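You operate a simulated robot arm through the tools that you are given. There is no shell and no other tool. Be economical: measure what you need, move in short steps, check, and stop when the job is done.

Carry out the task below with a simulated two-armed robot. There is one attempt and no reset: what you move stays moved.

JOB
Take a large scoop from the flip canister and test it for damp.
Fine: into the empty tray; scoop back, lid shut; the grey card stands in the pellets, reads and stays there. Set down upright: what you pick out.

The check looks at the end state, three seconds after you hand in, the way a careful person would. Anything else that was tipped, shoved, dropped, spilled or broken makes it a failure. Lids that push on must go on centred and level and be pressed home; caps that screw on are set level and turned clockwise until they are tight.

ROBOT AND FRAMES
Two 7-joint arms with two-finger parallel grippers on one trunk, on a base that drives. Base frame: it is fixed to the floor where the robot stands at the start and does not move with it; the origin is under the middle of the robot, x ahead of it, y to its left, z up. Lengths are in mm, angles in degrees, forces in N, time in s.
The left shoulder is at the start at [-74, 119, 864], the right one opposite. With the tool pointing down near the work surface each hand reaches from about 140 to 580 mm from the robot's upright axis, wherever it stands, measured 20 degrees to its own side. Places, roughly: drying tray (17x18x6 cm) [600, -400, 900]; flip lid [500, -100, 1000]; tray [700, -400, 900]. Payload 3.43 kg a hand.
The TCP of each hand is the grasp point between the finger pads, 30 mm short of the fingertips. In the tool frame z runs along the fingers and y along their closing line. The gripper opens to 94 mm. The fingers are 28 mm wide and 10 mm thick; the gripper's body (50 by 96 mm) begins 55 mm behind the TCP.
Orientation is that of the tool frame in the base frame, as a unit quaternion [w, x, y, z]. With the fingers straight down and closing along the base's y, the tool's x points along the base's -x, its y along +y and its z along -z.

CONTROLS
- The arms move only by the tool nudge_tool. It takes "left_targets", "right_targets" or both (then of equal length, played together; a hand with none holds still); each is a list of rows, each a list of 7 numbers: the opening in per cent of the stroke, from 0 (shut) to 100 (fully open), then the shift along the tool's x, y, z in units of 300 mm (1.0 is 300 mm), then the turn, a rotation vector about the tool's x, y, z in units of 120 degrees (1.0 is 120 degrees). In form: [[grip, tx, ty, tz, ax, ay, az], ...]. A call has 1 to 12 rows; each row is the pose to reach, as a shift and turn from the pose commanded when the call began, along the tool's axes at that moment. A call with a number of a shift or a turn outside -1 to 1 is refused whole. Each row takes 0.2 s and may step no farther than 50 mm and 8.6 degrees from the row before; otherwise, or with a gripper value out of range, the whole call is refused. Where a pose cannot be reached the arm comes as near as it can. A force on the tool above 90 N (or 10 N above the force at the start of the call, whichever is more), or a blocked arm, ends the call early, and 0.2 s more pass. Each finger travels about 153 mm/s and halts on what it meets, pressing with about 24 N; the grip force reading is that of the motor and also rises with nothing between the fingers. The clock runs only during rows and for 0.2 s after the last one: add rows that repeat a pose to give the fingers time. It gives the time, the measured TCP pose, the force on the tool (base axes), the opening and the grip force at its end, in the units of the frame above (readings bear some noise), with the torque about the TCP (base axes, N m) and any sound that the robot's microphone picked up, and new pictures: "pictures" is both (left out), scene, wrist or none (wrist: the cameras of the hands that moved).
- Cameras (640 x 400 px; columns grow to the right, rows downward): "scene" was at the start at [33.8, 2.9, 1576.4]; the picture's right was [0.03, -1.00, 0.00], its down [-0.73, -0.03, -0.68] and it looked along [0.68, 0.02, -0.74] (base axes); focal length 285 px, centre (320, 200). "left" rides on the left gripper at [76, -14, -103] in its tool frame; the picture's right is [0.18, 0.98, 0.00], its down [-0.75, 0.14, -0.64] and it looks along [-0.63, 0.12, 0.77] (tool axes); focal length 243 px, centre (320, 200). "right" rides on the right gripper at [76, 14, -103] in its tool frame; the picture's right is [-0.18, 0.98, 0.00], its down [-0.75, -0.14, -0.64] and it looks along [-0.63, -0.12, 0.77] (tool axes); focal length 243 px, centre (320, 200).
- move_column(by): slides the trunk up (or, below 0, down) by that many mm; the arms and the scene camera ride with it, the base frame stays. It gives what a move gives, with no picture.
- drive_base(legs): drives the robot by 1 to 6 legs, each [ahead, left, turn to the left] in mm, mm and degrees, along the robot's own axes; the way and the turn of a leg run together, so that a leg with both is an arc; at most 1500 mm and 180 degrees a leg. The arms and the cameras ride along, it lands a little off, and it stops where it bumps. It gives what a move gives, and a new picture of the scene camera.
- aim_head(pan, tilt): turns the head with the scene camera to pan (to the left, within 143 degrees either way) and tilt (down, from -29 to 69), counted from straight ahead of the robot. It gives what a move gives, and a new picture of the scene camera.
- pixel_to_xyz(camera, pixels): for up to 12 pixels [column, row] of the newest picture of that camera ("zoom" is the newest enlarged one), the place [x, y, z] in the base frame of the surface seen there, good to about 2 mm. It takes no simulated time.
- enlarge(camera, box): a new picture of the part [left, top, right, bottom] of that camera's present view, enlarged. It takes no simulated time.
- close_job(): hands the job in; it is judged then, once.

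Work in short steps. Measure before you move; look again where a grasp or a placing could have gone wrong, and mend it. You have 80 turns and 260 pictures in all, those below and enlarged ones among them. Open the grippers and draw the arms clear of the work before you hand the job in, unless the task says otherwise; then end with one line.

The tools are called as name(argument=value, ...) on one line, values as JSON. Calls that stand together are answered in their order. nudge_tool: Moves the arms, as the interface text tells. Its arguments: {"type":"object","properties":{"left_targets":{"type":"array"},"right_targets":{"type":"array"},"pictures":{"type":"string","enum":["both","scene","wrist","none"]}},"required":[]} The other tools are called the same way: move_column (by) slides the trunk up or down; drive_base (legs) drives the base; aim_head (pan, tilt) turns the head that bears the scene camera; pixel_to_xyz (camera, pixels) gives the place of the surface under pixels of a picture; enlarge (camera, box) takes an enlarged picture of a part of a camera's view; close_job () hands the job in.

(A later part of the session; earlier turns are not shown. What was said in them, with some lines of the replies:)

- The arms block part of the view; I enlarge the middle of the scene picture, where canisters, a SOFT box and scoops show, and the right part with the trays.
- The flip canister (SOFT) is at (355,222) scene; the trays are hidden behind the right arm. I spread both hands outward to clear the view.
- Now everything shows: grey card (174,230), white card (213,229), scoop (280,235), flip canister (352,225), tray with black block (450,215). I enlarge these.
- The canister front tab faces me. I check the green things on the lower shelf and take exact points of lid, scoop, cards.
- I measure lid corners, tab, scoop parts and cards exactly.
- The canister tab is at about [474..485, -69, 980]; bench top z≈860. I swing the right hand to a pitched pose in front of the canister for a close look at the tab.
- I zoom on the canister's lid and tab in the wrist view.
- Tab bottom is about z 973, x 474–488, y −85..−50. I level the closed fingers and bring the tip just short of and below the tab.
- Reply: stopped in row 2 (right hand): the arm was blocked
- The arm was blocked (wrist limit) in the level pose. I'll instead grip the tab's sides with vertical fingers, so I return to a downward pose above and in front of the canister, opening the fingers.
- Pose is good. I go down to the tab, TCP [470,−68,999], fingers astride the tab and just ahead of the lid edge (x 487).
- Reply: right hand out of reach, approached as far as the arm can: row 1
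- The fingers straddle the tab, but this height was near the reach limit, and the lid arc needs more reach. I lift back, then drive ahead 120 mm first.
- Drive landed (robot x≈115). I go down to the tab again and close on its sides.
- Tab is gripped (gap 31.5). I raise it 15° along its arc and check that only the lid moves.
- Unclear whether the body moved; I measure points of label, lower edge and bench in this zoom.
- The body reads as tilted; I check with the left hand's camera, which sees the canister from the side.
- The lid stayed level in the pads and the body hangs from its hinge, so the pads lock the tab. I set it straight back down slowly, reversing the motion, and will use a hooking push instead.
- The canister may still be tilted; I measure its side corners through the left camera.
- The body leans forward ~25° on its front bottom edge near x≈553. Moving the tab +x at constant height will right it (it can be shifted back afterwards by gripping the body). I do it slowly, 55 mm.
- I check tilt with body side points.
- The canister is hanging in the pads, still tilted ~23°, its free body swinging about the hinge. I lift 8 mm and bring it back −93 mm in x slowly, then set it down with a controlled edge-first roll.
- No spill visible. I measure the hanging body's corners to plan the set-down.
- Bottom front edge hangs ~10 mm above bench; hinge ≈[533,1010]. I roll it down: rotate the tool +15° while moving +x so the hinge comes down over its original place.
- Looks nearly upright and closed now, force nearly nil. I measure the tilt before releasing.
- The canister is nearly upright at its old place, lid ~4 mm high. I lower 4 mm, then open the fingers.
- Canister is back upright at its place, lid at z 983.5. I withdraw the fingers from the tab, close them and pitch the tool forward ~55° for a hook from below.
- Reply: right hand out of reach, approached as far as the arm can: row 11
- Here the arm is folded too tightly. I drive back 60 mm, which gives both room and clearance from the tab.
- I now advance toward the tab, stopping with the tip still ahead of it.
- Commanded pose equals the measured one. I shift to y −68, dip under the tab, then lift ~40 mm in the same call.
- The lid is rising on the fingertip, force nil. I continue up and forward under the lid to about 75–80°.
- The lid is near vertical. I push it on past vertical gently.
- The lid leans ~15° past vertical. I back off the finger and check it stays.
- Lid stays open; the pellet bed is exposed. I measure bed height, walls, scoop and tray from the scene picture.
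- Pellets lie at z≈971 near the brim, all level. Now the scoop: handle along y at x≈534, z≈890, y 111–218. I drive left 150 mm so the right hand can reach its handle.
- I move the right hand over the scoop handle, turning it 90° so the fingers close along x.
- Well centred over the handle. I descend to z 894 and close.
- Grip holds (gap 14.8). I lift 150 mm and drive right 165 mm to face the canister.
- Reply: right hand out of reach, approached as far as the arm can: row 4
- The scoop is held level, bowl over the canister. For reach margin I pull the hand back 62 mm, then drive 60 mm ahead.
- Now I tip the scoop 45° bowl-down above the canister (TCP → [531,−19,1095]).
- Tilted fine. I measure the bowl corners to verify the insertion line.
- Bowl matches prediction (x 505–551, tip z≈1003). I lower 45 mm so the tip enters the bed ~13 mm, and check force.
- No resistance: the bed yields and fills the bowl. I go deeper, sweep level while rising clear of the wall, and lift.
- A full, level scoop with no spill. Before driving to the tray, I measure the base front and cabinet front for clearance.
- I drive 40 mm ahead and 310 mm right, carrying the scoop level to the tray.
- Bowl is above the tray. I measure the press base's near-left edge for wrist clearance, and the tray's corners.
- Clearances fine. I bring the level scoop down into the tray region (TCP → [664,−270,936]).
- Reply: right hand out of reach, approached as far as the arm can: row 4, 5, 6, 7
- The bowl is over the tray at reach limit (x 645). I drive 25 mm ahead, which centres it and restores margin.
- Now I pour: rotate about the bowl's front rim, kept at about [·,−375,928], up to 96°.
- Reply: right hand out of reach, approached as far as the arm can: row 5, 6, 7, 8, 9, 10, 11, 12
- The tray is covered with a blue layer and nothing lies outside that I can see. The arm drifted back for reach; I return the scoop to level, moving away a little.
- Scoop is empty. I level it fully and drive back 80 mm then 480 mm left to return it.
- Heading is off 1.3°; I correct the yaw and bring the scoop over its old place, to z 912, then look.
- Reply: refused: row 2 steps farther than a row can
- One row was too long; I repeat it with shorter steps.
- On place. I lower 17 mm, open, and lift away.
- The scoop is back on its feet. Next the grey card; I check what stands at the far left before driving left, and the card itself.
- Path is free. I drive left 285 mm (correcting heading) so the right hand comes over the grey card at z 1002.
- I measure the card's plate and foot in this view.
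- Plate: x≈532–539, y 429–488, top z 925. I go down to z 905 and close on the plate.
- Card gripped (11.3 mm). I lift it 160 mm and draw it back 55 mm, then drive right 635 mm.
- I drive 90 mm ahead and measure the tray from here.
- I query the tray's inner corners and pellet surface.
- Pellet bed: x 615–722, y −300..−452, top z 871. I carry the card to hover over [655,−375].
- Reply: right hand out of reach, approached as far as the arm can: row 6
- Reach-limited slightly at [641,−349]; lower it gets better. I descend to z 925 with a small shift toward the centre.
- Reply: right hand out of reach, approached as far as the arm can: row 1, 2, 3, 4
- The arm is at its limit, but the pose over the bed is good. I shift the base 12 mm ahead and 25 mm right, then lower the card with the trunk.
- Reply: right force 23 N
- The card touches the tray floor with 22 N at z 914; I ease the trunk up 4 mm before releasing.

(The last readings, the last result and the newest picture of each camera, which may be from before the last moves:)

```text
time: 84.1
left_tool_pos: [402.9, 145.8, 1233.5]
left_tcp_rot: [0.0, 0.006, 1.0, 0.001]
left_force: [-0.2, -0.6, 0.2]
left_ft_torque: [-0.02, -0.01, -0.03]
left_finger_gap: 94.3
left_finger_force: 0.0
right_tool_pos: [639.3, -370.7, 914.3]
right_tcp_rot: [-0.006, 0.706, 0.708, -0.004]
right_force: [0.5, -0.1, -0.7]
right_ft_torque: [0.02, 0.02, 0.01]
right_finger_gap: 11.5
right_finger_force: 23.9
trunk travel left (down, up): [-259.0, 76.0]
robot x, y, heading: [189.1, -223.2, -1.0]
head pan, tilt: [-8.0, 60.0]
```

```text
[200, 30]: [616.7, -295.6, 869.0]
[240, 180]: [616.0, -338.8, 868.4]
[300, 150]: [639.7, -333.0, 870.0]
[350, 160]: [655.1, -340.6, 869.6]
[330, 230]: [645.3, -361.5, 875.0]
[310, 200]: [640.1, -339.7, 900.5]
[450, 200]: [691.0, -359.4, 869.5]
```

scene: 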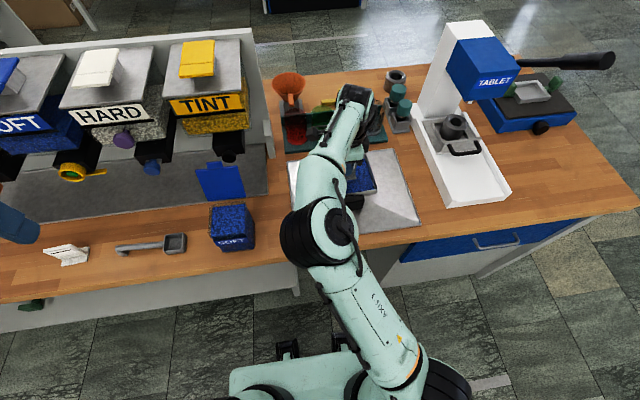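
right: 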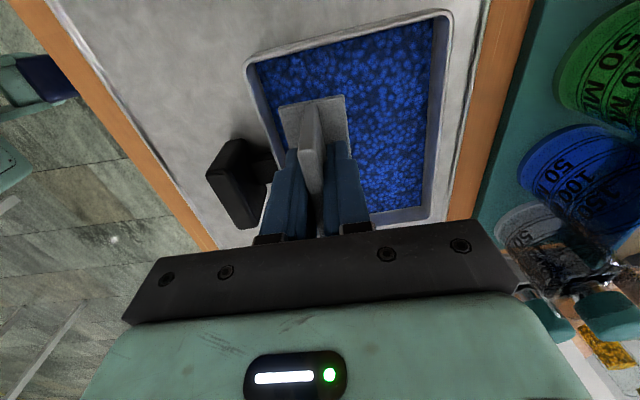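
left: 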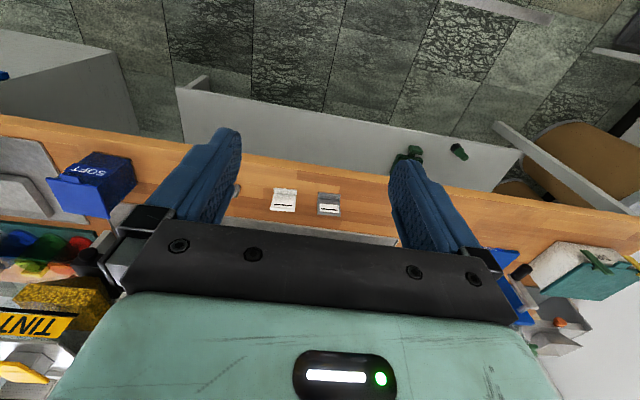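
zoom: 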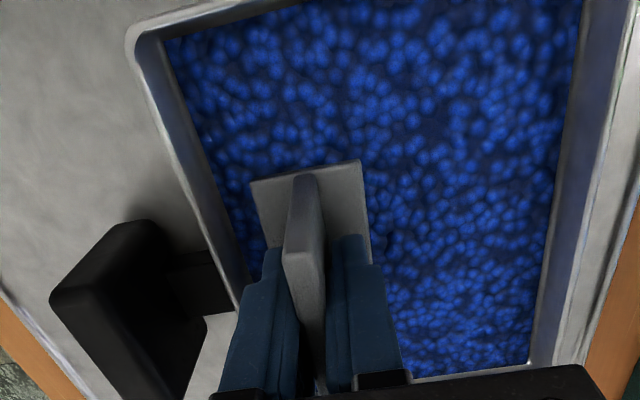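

Force is now nil and the card stands on the tray floor among the pellets. I open slightly (30 %) and rise straight up.

nudge_tool(right_targets=[[20, 0, 0, 0, 0, 0, 0], [28, 0, 0, 0, 0, 0, 0], [28, 0, 0, -0.06, 0, 0, 0], [28, 0, -0.01, -0.15, 0, 0, 0], [28, 0, -0.06, -0.28, 0, 0, 0], [28, 0.05, -0.15, -0.4, 0, 0, 0], [28, 0.15, -0.25, -0.48, 0, 0, 0]], pictures="both")

enlarge(camera="scene", box=[270, 110, 430, 210])

```text
time: 85.7
left_tool_pos: [401.0, 147.3, 1234.8]
left_tcp_rot: [0.001, 0.006, 1.0, 0.001]
left_force: [-0.3, 0.1, -0.3]
left_ft_torque: [0.01, 0.0, 0.01]
left_finger_gap: 94.0
left_finger_force: 0.1
right_tool_pos: [565.7, -326.7, 1059.2]
right_tcp_rot: [-0.005, 0.707, 0.707, -0.003]
right_force: [-0.5, 0.8, -0.5]
right_ft_torque: [-0.01, -0.04, -0.01]
right_finger_gap: 26.3
right_finger_force: 0.1
trunk travel left (down, up): [-259.0, 76.0]
robot x, y, heading: [190.9, -225.6, -1.0]
head pan, tilt: [-8.0, 60.0]
```

scene: 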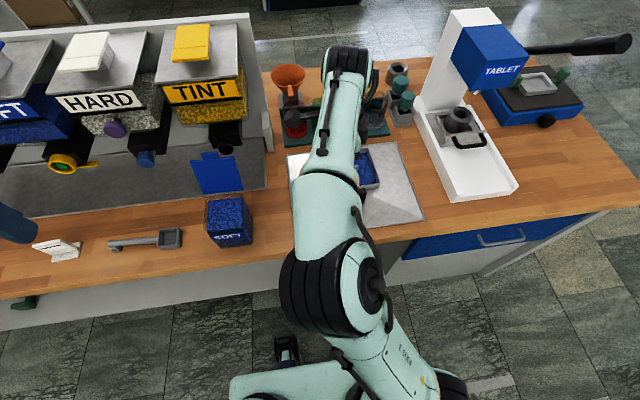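
right: 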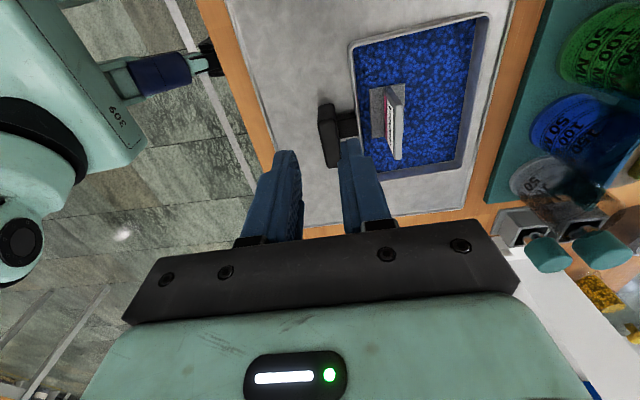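

```text
4.00 times, centred on (350, 160) of scene
```

zoom: 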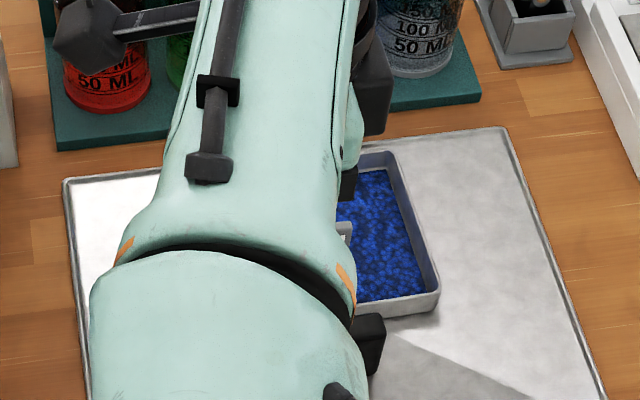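

The card stands, and its face seems to show a red band. I look closer.

enlarge(camera="right", box=[330, 50, 490, 200])

pixel_to_xyz(camera="right", pixels=[[355, 45], [375, 175], [470, 15], [460, 160], [335, 130], [392, 90], [398, 150], [378, 120], [420, 100]])

```text
2.67 times, centred on (410, 125) of right
```

zoom: 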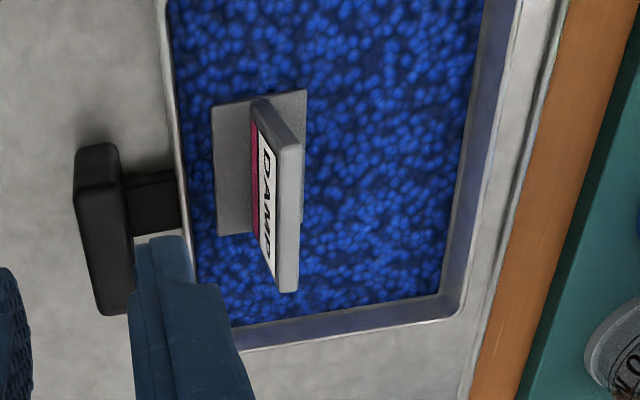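

```text
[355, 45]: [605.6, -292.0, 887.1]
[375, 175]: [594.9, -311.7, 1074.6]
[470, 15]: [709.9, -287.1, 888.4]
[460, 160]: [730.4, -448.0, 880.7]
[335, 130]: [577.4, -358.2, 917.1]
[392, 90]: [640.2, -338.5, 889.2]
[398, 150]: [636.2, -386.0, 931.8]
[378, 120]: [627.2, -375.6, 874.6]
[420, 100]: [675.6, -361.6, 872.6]
```

The grey card stands in the pellets and reads "DAMP"; the tray has not moved. Now the lid: I raise the trunk 40 mm and drive left 150 mm, then measure lid and the nozzles behind it.

move_column(by=40)

drive_base(legs=[[-30, 150, 0.8]])

enlarge(camera="scene", box=[200, 80, 440, 230])

```text
time: 86.5
left_tool_pos: [402.4, 145.7, 1274.0]
left_tcp_rot: [0.001, 0.006, 1.0, -0.001]
left_force: [-1.1, 0.1, 0.1]
left_ft_torque: [0.01, -0.01, -0.01]
left_finger_gap: 94.0
left_finger_force: 0.0
right_tool_pos: [566.2, -324.5, 1100.7]
right_tcp_rot: [-0.006, 0.707, 0.708, -0.002]
right_force: [-0.5, -1.2, 0.2]
right_ft_torque: [0.01, -0.04, 0.0]
right_finger_gap: 26.1
right_finger_force: 0.0
trunk travel left (down, up): [-299.0, 36.0]
robot x, y, heading: [190.6, -224.5, -0.7]
head pan, tilt: [-8.0, 60.0]
```

```text
time: 88.5
left_tool_pos: [368.7, 297.0, 1274.6]
left_tcp_rot: [0.001, 0.001, 1.0, 0.0]
left_force: [0.4, 0.3, 0.0]
left_ft_torque: [-0.03, -0.02, -0.01]
left_finger_gap: 94.0
left_finger_force: 0.1
right_tool_pos: [537.9, -172.8, 1101.0]
right_tcp_rot: [-0.006, 0.703, 0.712, -0.002]
right_force: [-0.1, 0.1, 0.6]
right_ft_torque: [0.01, 0.0, -0.05]
right_finger_gap: 26.4
right_finger_force: 0.0
trunk travel left (down, up): [-299.0, 36.0]
robot x, y, heading: [164.2, -73.2, -0.0]
head pan, tilt: [-8.0, 60.0]
```

scene: 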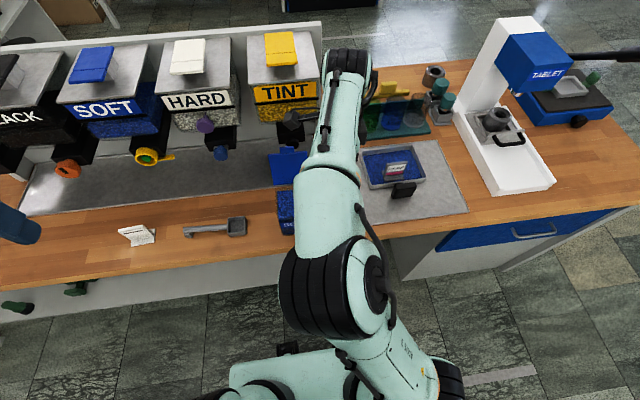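

```text
2.67 times, centred on (320, 155) of scene
```

zoom: 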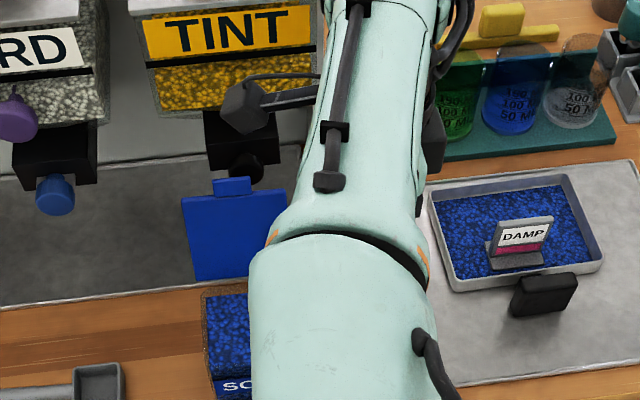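

The card reads DAMP clearly. I measure the lid's edges and the TINT nozzle.

pixel_to_xyz(camera="zoom", pixels=[[232, 182], [225, 196], [195, 200], [270, 195], [225, 240], [225, 270], [245, 165], [240, 135], [215, 150], [285, 95], [215, 115]])

```text
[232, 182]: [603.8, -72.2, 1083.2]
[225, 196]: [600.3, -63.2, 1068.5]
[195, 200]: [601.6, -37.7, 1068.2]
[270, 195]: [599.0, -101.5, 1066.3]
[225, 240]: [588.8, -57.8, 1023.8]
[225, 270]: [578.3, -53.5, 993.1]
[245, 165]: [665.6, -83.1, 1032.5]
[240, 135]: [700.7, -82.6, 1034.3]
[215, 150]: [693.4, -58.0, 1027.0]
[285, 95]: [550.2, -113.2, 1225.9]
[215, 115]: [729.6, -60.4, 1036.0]
```

Lid stands from [578,993] to its tab at [604,1083]; nozzle knob begins at x≈660, z<1047. I raise the trunk 36 mm, then straddle the lid top with the open fingers (one before, one behind).

move_column(by=36)

nudge_tool(right_targets=[[52, 0.12, 0, 0, 0, 0, 0], [52, 0.24, 0, 0, 0, 0, 0], [52, 0.343, 0.05, 0, 0, 0, 0], [52, 0.343, 0.13, 0, 0, 0, 0], [52, 0.343, 0.207, 0, 0, 0, 0], [52, 0.343, 0.207, 0.06, 0, 0, 0], [52, 0.343, 0.207, 0.13, 0, 0, 0], [52, 0.343, 0.207, 0.183, 0, 0, 0]], pictures="both")

enlarge(camera="left", box=[0, 30, 320, 230])

```text
time: 89.3
left_tool_pos: [369.1, 296.9, 1309.1]
left_tcp_rot: [0.0, 0.0, 1.0, 0.0]
left_force: [-0.3, -0.8, -1.1]
left_ft_torque: [-0.01, 0.01, 0.02]
left_finger_gap: 93.9
left_finger_force: 0.1
right_tool_pos: [537.6, -172.9, 1135.8]
right_tcp_rot: [-0.005, 0.703, 0.712, -0.002]
right_force: [-0.1, -1.2, -1.1]
right_ft_torque: [0.02, -0.03, 0.06]
right_finger_gap: 26.1
right_finger_force: 0.0
trunk travel left (down, up): [-335.0, 0.0]
robot x, y, heading: [164.8, -74.4, -0.2]
head pan, tilt: [-8.0, 60.0]
```

```text
time: 91.1
left_tool_pos: [368.1, 297.2, 1309.5]
left_tcp_rot: [0.0, 0.001, 1.0, 0.0]
left_force: [-0.4, -0.3, -0.1]
left_ft_torque: [0.0, 0.01, 0.0]
left_finger_gap: 94.2
left_finger_force: 0.1
right_tool_pos: [598.4, -70.2, 1082.1]
right_tcp_rot: [-0.006, 0.703, 0.711, -0.004]
right_force: [0.0, -0.3, 0.2]
right_ft_torque: [0.01, -0.03, -0.02]
right_finger_gap: 48.8
right_finger_force: 0.1
trunk travel left (down, up): [-335.0, 0.0]
robot x, y, heading: [158.0, -75.7, -0.3]
head pan, tilt: [-8.0, 60.0]
```

scene: 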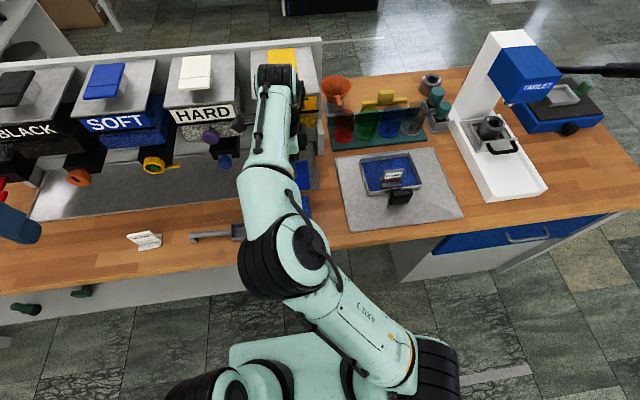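
right: 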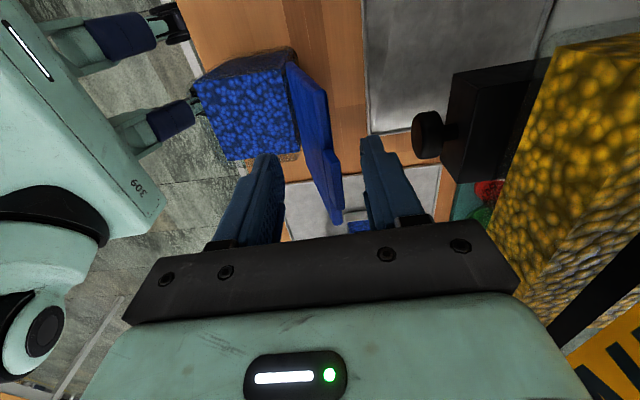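

```text
2.00 times, centred on (160, 130) of left
```

zoom: 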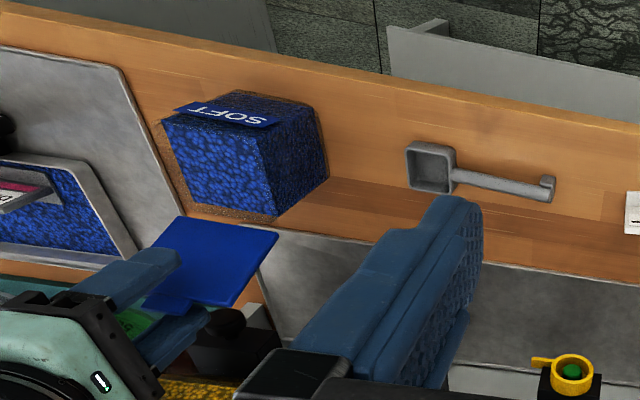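

The lid is straddled. I narrow the gap, push the lid past vertical with the rear finger, then let its tab ride down the front finger along its arc to nearly closed.

nudge_tool(right_targets=[[32, 0, 0.007, 0, 0, 0, 0], [32, 0, -0.033, 0, 0, 0, 0], [32, 0, -0.083, 0, 0, 0, 0], [32, 0, -0.127, 0, 0, 0, 0], [32, 0, -0.168, 0.005, 0, 0, 0], [32, 0, -0.19, 0.013, 0, 0, 0], [64, 0, -0.207, 0.057, 0, 0, 0], [100, 0, -0.203, 0.123, 0, 0, 0], [100, 0, -0.203, 0.123, 0, 0, 0], [100, 0, -0.227, 0.163, 0, 0, 0], [100, 0, -0.243, 0.193, 0, 0, 0], [100, 0, -0.273, 0.187, 0, 0, 0]], pictures="both")

enlarge(camera="left", box=[0, 30, 320, 230])

```text
time: 93.7
left_tool_pos: [368.9, 296.9, 1308.1]
left_tcp_rot: [0.0, 0.001, 1.0, -0.001]
left_force: [-0.3, -0.4, 0.6]
left_ft_torque: [0.03, 0.02, -0.02]
left_finger_gap: 94.2
left_finger_force: 0.0
right_tool_pos: [515.5, -70.5, 1025.8]
right_tcp_rot: [-0.006, 0.702, 0.713, -0.003]
right_force: [0.6, 0.2, -0.1]
right_ft_torque: [0.01, -0.01, -0.01]
right_finger_gap: 93.8
right_finger_force: 0.0
trunk travel left (down, up): [-335.0, 0.0]
robot x, y, heading: [163.5, -74.8, 0.0]
head pan, tilt: [-8.0, 60.0]
```

scene: 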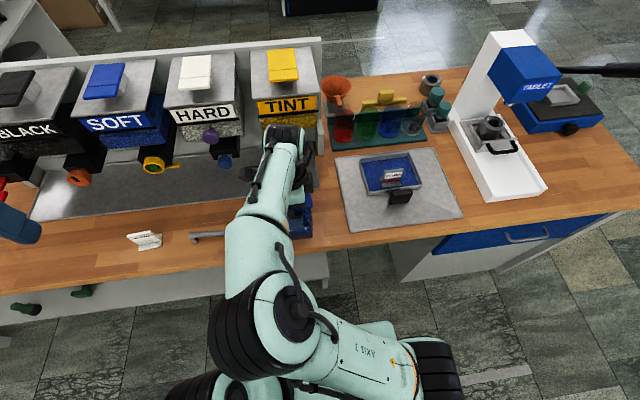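
right: 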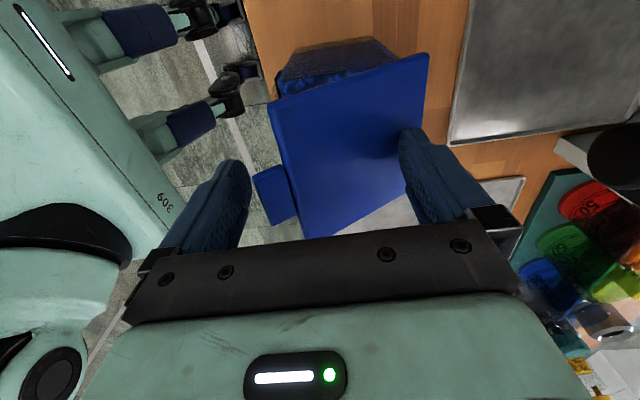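

```text
2.00 times, centred on (160, 130) of left
```

zoom: 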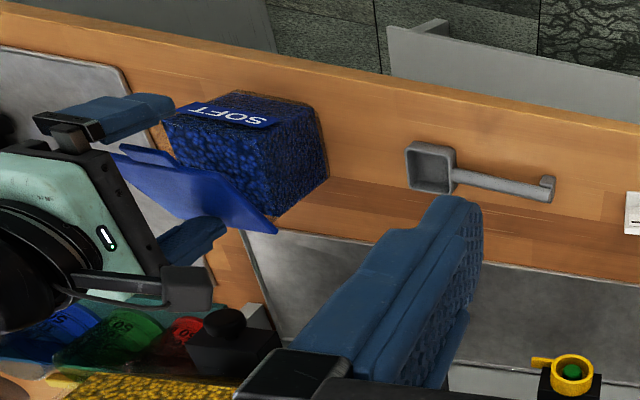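

The lid is still partly open between the fingers; I measure its slope.

pixel_to_xyz(camera="right", pixels=[[268, 185], [280, 200], [285, 120], [350, 80], [420, 65], [350, 150], [310, 215], [370, 185]])

```text
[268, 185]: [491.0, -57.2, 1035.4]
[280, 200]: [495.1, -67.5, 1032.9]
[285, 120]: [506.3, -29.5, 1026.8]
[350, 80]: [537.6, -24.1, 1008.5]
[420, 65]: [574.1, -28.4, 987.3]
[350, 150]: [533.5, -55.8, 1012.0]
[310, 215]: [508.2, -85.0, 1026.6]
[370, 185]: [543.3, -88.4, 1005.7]
```

The hinge holds the lid at 30° by friction. I raise, close the fingers, and push the lid down from above at x≈502 to its seat.

nudge_tool(right_targets=[[100, 0, 0, -0.16, 0, 0, 0], [60, 0, 0, -0.25, 0, 0, 0], [20, 0, -0.043, -0.25, 0, 0, 0], [0, 0, -0.043, -0.25, 0, 0, 0], [0, 0, -0.043, -0.15, 0, 0, 0], [0, 0, -0.043, -0.08, 0, 0, 0], [0, 0, -0.043, -0.02, 0, 0, 0], [0, 0, -0.043, 0.01, 0, 0, 0], [0, 0, -0.043, 0.026, 0, 0, 0], [0, 0, -0.043, 0.036, 0, 0, 0], [0, 0, -0.043, 0.04, 0, 0, 0]], pictures="wrist")

enlarge(camera="left", box=[0, 30, 320, 230])

pixel_to_xyz(camera="zoom", pixels=[[265, 215], [250, 190], [180, 135], [240, 180], [220, 200], [320, 170], [290, 110], [230, 120]])

```text
time: 96.1
left_tool_pos: [368.6, 297.7, 1309.8]
left_tcp_rot: [0.0, 0.001, 1.0, 0.001]
left_force: [-0.4, 0.8, -0.5]
left_ft_torque: [0.0, 0.0, 0.01]
left_finger_gap: 94.0
left_finger_force: 0.1
right_tool_pos: [504.2, -69.4, 1013.4]
right_tcp_rot: [-0.005, 0.703, 0.711, -0.003]
right_force: [0.2, -0.2, 0.8]
right_ft_torque: [0.03, 0.0, 0.0]
right_finger_gap: 0.0
right_finger_force: 24.2
trunk travel left (down, up): [-335.0, 0.0]
robot x, y, heading: [162.5, -75.9, -0.2]
head pan, tilt: [-8.0, 60.0]
```

right: 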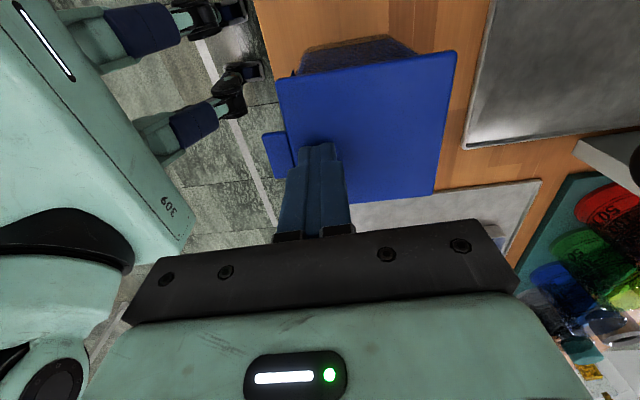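

```text
2.00 times, centred on (160, 130) of left
```

zoom: 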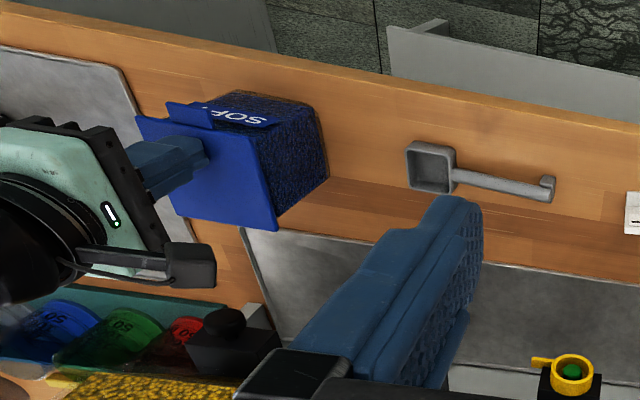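

```text
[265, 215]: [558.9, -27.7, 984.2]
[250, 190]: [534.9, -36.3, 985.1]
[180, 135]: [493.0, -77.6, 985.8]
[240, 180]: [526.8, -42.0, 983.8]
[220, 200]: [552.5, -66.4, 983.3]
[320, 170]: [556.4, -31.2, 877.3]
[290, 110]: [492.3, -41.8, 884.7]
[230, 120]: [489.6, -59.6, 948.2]
```

Lid is down at z 984 along its whole length. I press it 3 mm more to seat it, then rise, draw the arm back off the bench and open the gripper.

nudge_tool(right_targets=[[0, 0, 0, 0.007, 0, 0, 0], [0, 0, 0, 0.012, 0, 0, 0], [0, 0, 0, 0.012, 0, 0, 0], [0, 0, 0, 0, 0, 0, 0], [0, 0, 0, -0.14, 0, 0, 0], [0, 0, -0.08, -0.28, 0, 0, 0], [0, 0, -0.2, -0.38, 0, 0, 0], [30, 0, -0.35, -0.4, 0, 0, 0], [60, 0, -0.5, -0.4, 0, 0, 0], [100, 0, -0.6, -0.4, 0, 0, 0]], pictures="both")

aim_head(pan=-15, tilt=52)

enlarge(camera="left", box=[0, 30, 320, 230])

```text
time: 97.9
left_tool_pos: [369.8, 296.1, 1310.5]
left_tcp_rot: [0.0, 0.0, 1.0, -0.001]
left_force: [0.5, 0.6, 0.6]
left_ft_torque: [-0.03, 0.01, 0.02]
left_finger_gap: 94.1
left_finger_force: 0.1
right_tool_pos: [448.8, -137.5, 1105.9]
right_tcp_rot: [-0.029, 0.78, 0.624, -0.038]
right_force: [1.9, -1.1, 0.6]
right_ft_torque: [0.04, -0.01, 0.0]
right_finger_gap: 28.1
right_finger_force: 0.2
trunk travel left (down, up): [-335.0, 0.0]
robot x, y, heading: [163.1, -74.2, -0.2]
head pan, tilt: [-8.0, 60.0]
stopped in row 8 (right hand): the arm was blocked; the commanded pose is now the measured one
```

scene: 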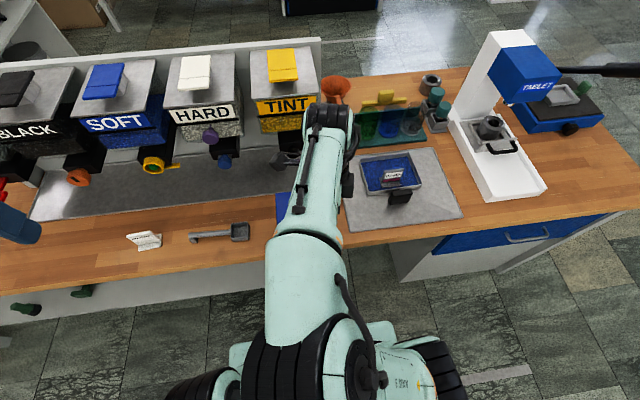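
right: 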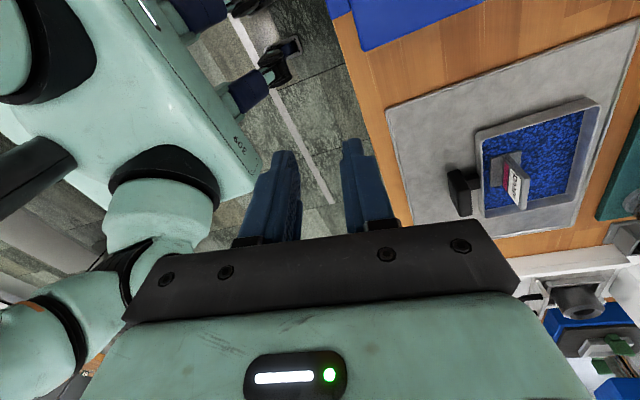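

```text
time: 98.6
left_tool_pos: [369.2, 298.0, 1310.1]
left_tcp_rot: [0.0, 0.0, 1.0, 0.001]
left_force: [-0.4, -0.9, 0.6]
left_ft_torque: [0.0, 0.01, -0.01]
left_finger_gap: 94.0
left_finger_force: 0.1
right_tool_pos: [447.7, -137.0, 1106.6]
right_tcp_rot: [-0.028, 0.78, 0.623, -0.038]
right_force: [0.4, 0.7, 0.4]
right_ft_torque: [-0.02, -0.01, 0.02]
right_finger_gap: 27.9
right_finger_force: 0.0
trunk travel left (down, up): [-335.0, 0.0]
robot x, y, heading: [162.6, -74.6, -0.1]
head pan, tilt: [-15.0, 52.0]
```

scene: 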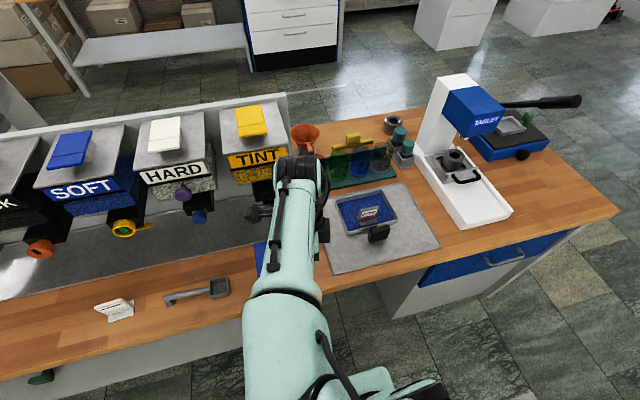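

```text
2.00 times, centred on (160, 130) of left
```

zoom: 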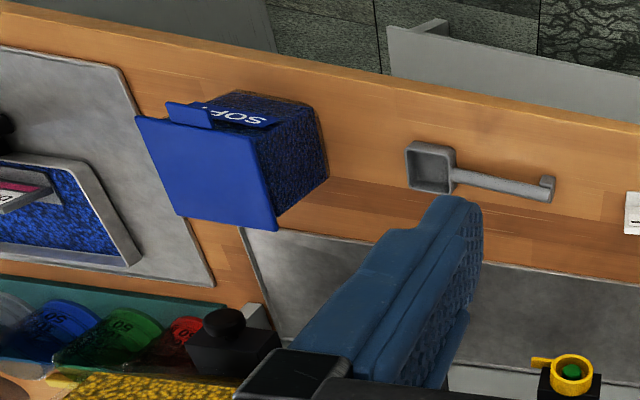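

Lid shut, canister in place; the arm merely hit its fold limit. I drive back 250 mm and open the gripper fully, then check the whole bench.

drive_base(legs=[[-250, 0, 0]])

nudge_tool(right_targets=[[60, 0, 0, 0, 0, 0, 0], [100, 0, 0, 0, 0, 0, 0], [100, 0, 0, 0, 0, 0, 0]], pictures="scene")

enlarge(camera="scene", box=[120, 60, 400, 235])

enlarge(camera="scene", box=[320, 60, 480, 160])

```text
time: 100.4
left_tool_pos: [121.0, 297.8, 1309.3]
left_tcp_rot: [0.0, 0.002, 1.0, 0.001]
left_force: [0.3, -0.3, 0.0]
left_ft_torque: [-0.04, 0.03, 0.04]
left_finger_gap: 94.2
left_finger_force: 0.1
right_tool_pos: [199.8, -137.2, 1106.4]
right_tcp_rot: [-0.028, 0.781, 0.623, -0.038]
right_force: [0.6, 0.9, 0.4]
right_ft_torque: [0.01, 0.02, -0.01]
right_finger_gap: 28.1
right_finger_force: 0.0
trunk travel left (down, up): [-335.0, 0.0]
robot x, y, heading: [-89.4, -74.0, -0.3]
head pan, tilt: [-15.0, 52.0]
```

scene: 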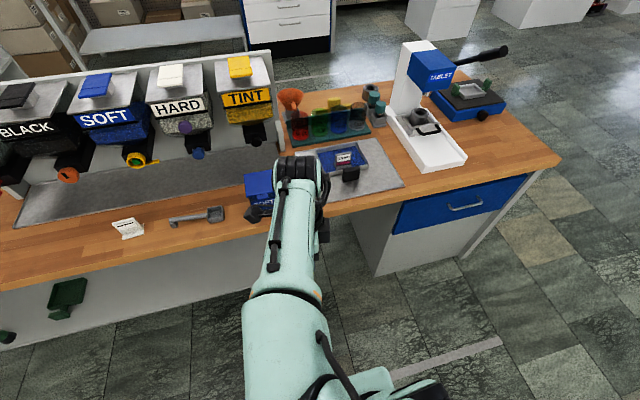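

```text
time: 101.2
left_tool_pos: [120.2, 296.7, 1309.2]
left_tcp_rot: [0.0, 0.002, 1.0, 0.0]
left_force: [-0.5, 0.2, -0.5]
left_ft_torque: [0.02, -0.02, -0.02]
left_finger_gap: 93.9
left_finger_force: 0.1
right_tool_pos: [198.5, -137.6, 1105.7]
right_tcp_rot: [-0.029, 0.781, 0.623, -0.039]
right_force: [-0.7, -0.4, 0.2]
right_ft_torque: [0.02, 0.0, 0.0]
right_finger_gap: 93.8
right_finger_force: 0.1
trunk travel left (down, up): [-335.0, 0.0]
robot x, y, heading: [-88.5, -74.0, -0.4]
head pan, tilt: [-15.0, 52.0]
```

scene: 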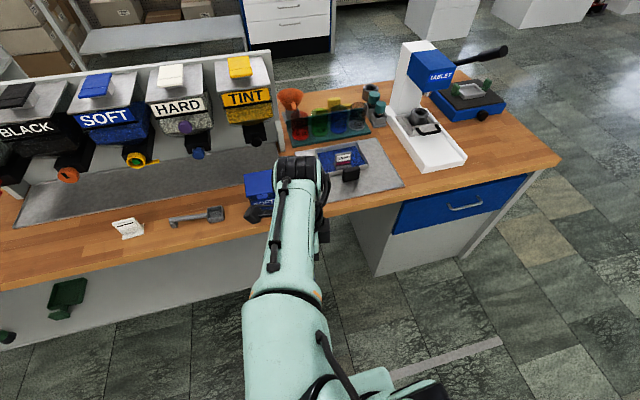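

```text
2.29 times, centred on (260, 148) of scene
```

zoom: 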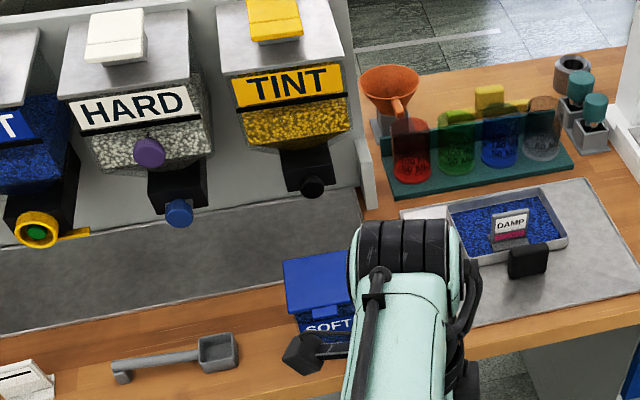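

```text
4.00 times, centred on (400, 110) of scene
```

zoom: 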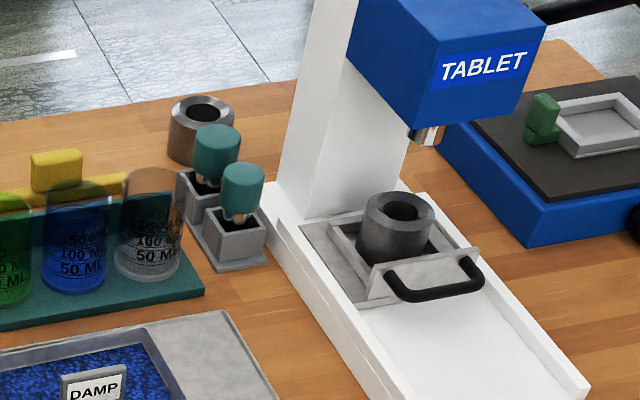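

The lid is shut, the scoop is back, the pellets are in the tray and the card stands in them reading DAMP. The arms are clear and nothing else was moved, so I hand in.

close_job()

```text
The job is handed in.
```

I put one full scoop from the flip canister into the empty tray, and the grey card standing in the pellets reads DAMP. The scoop is back on the bench and the canister lid is shut. While opening the lid I accidentally lifted and tilted the canister, but set it back upright in its place with no spill I could see.
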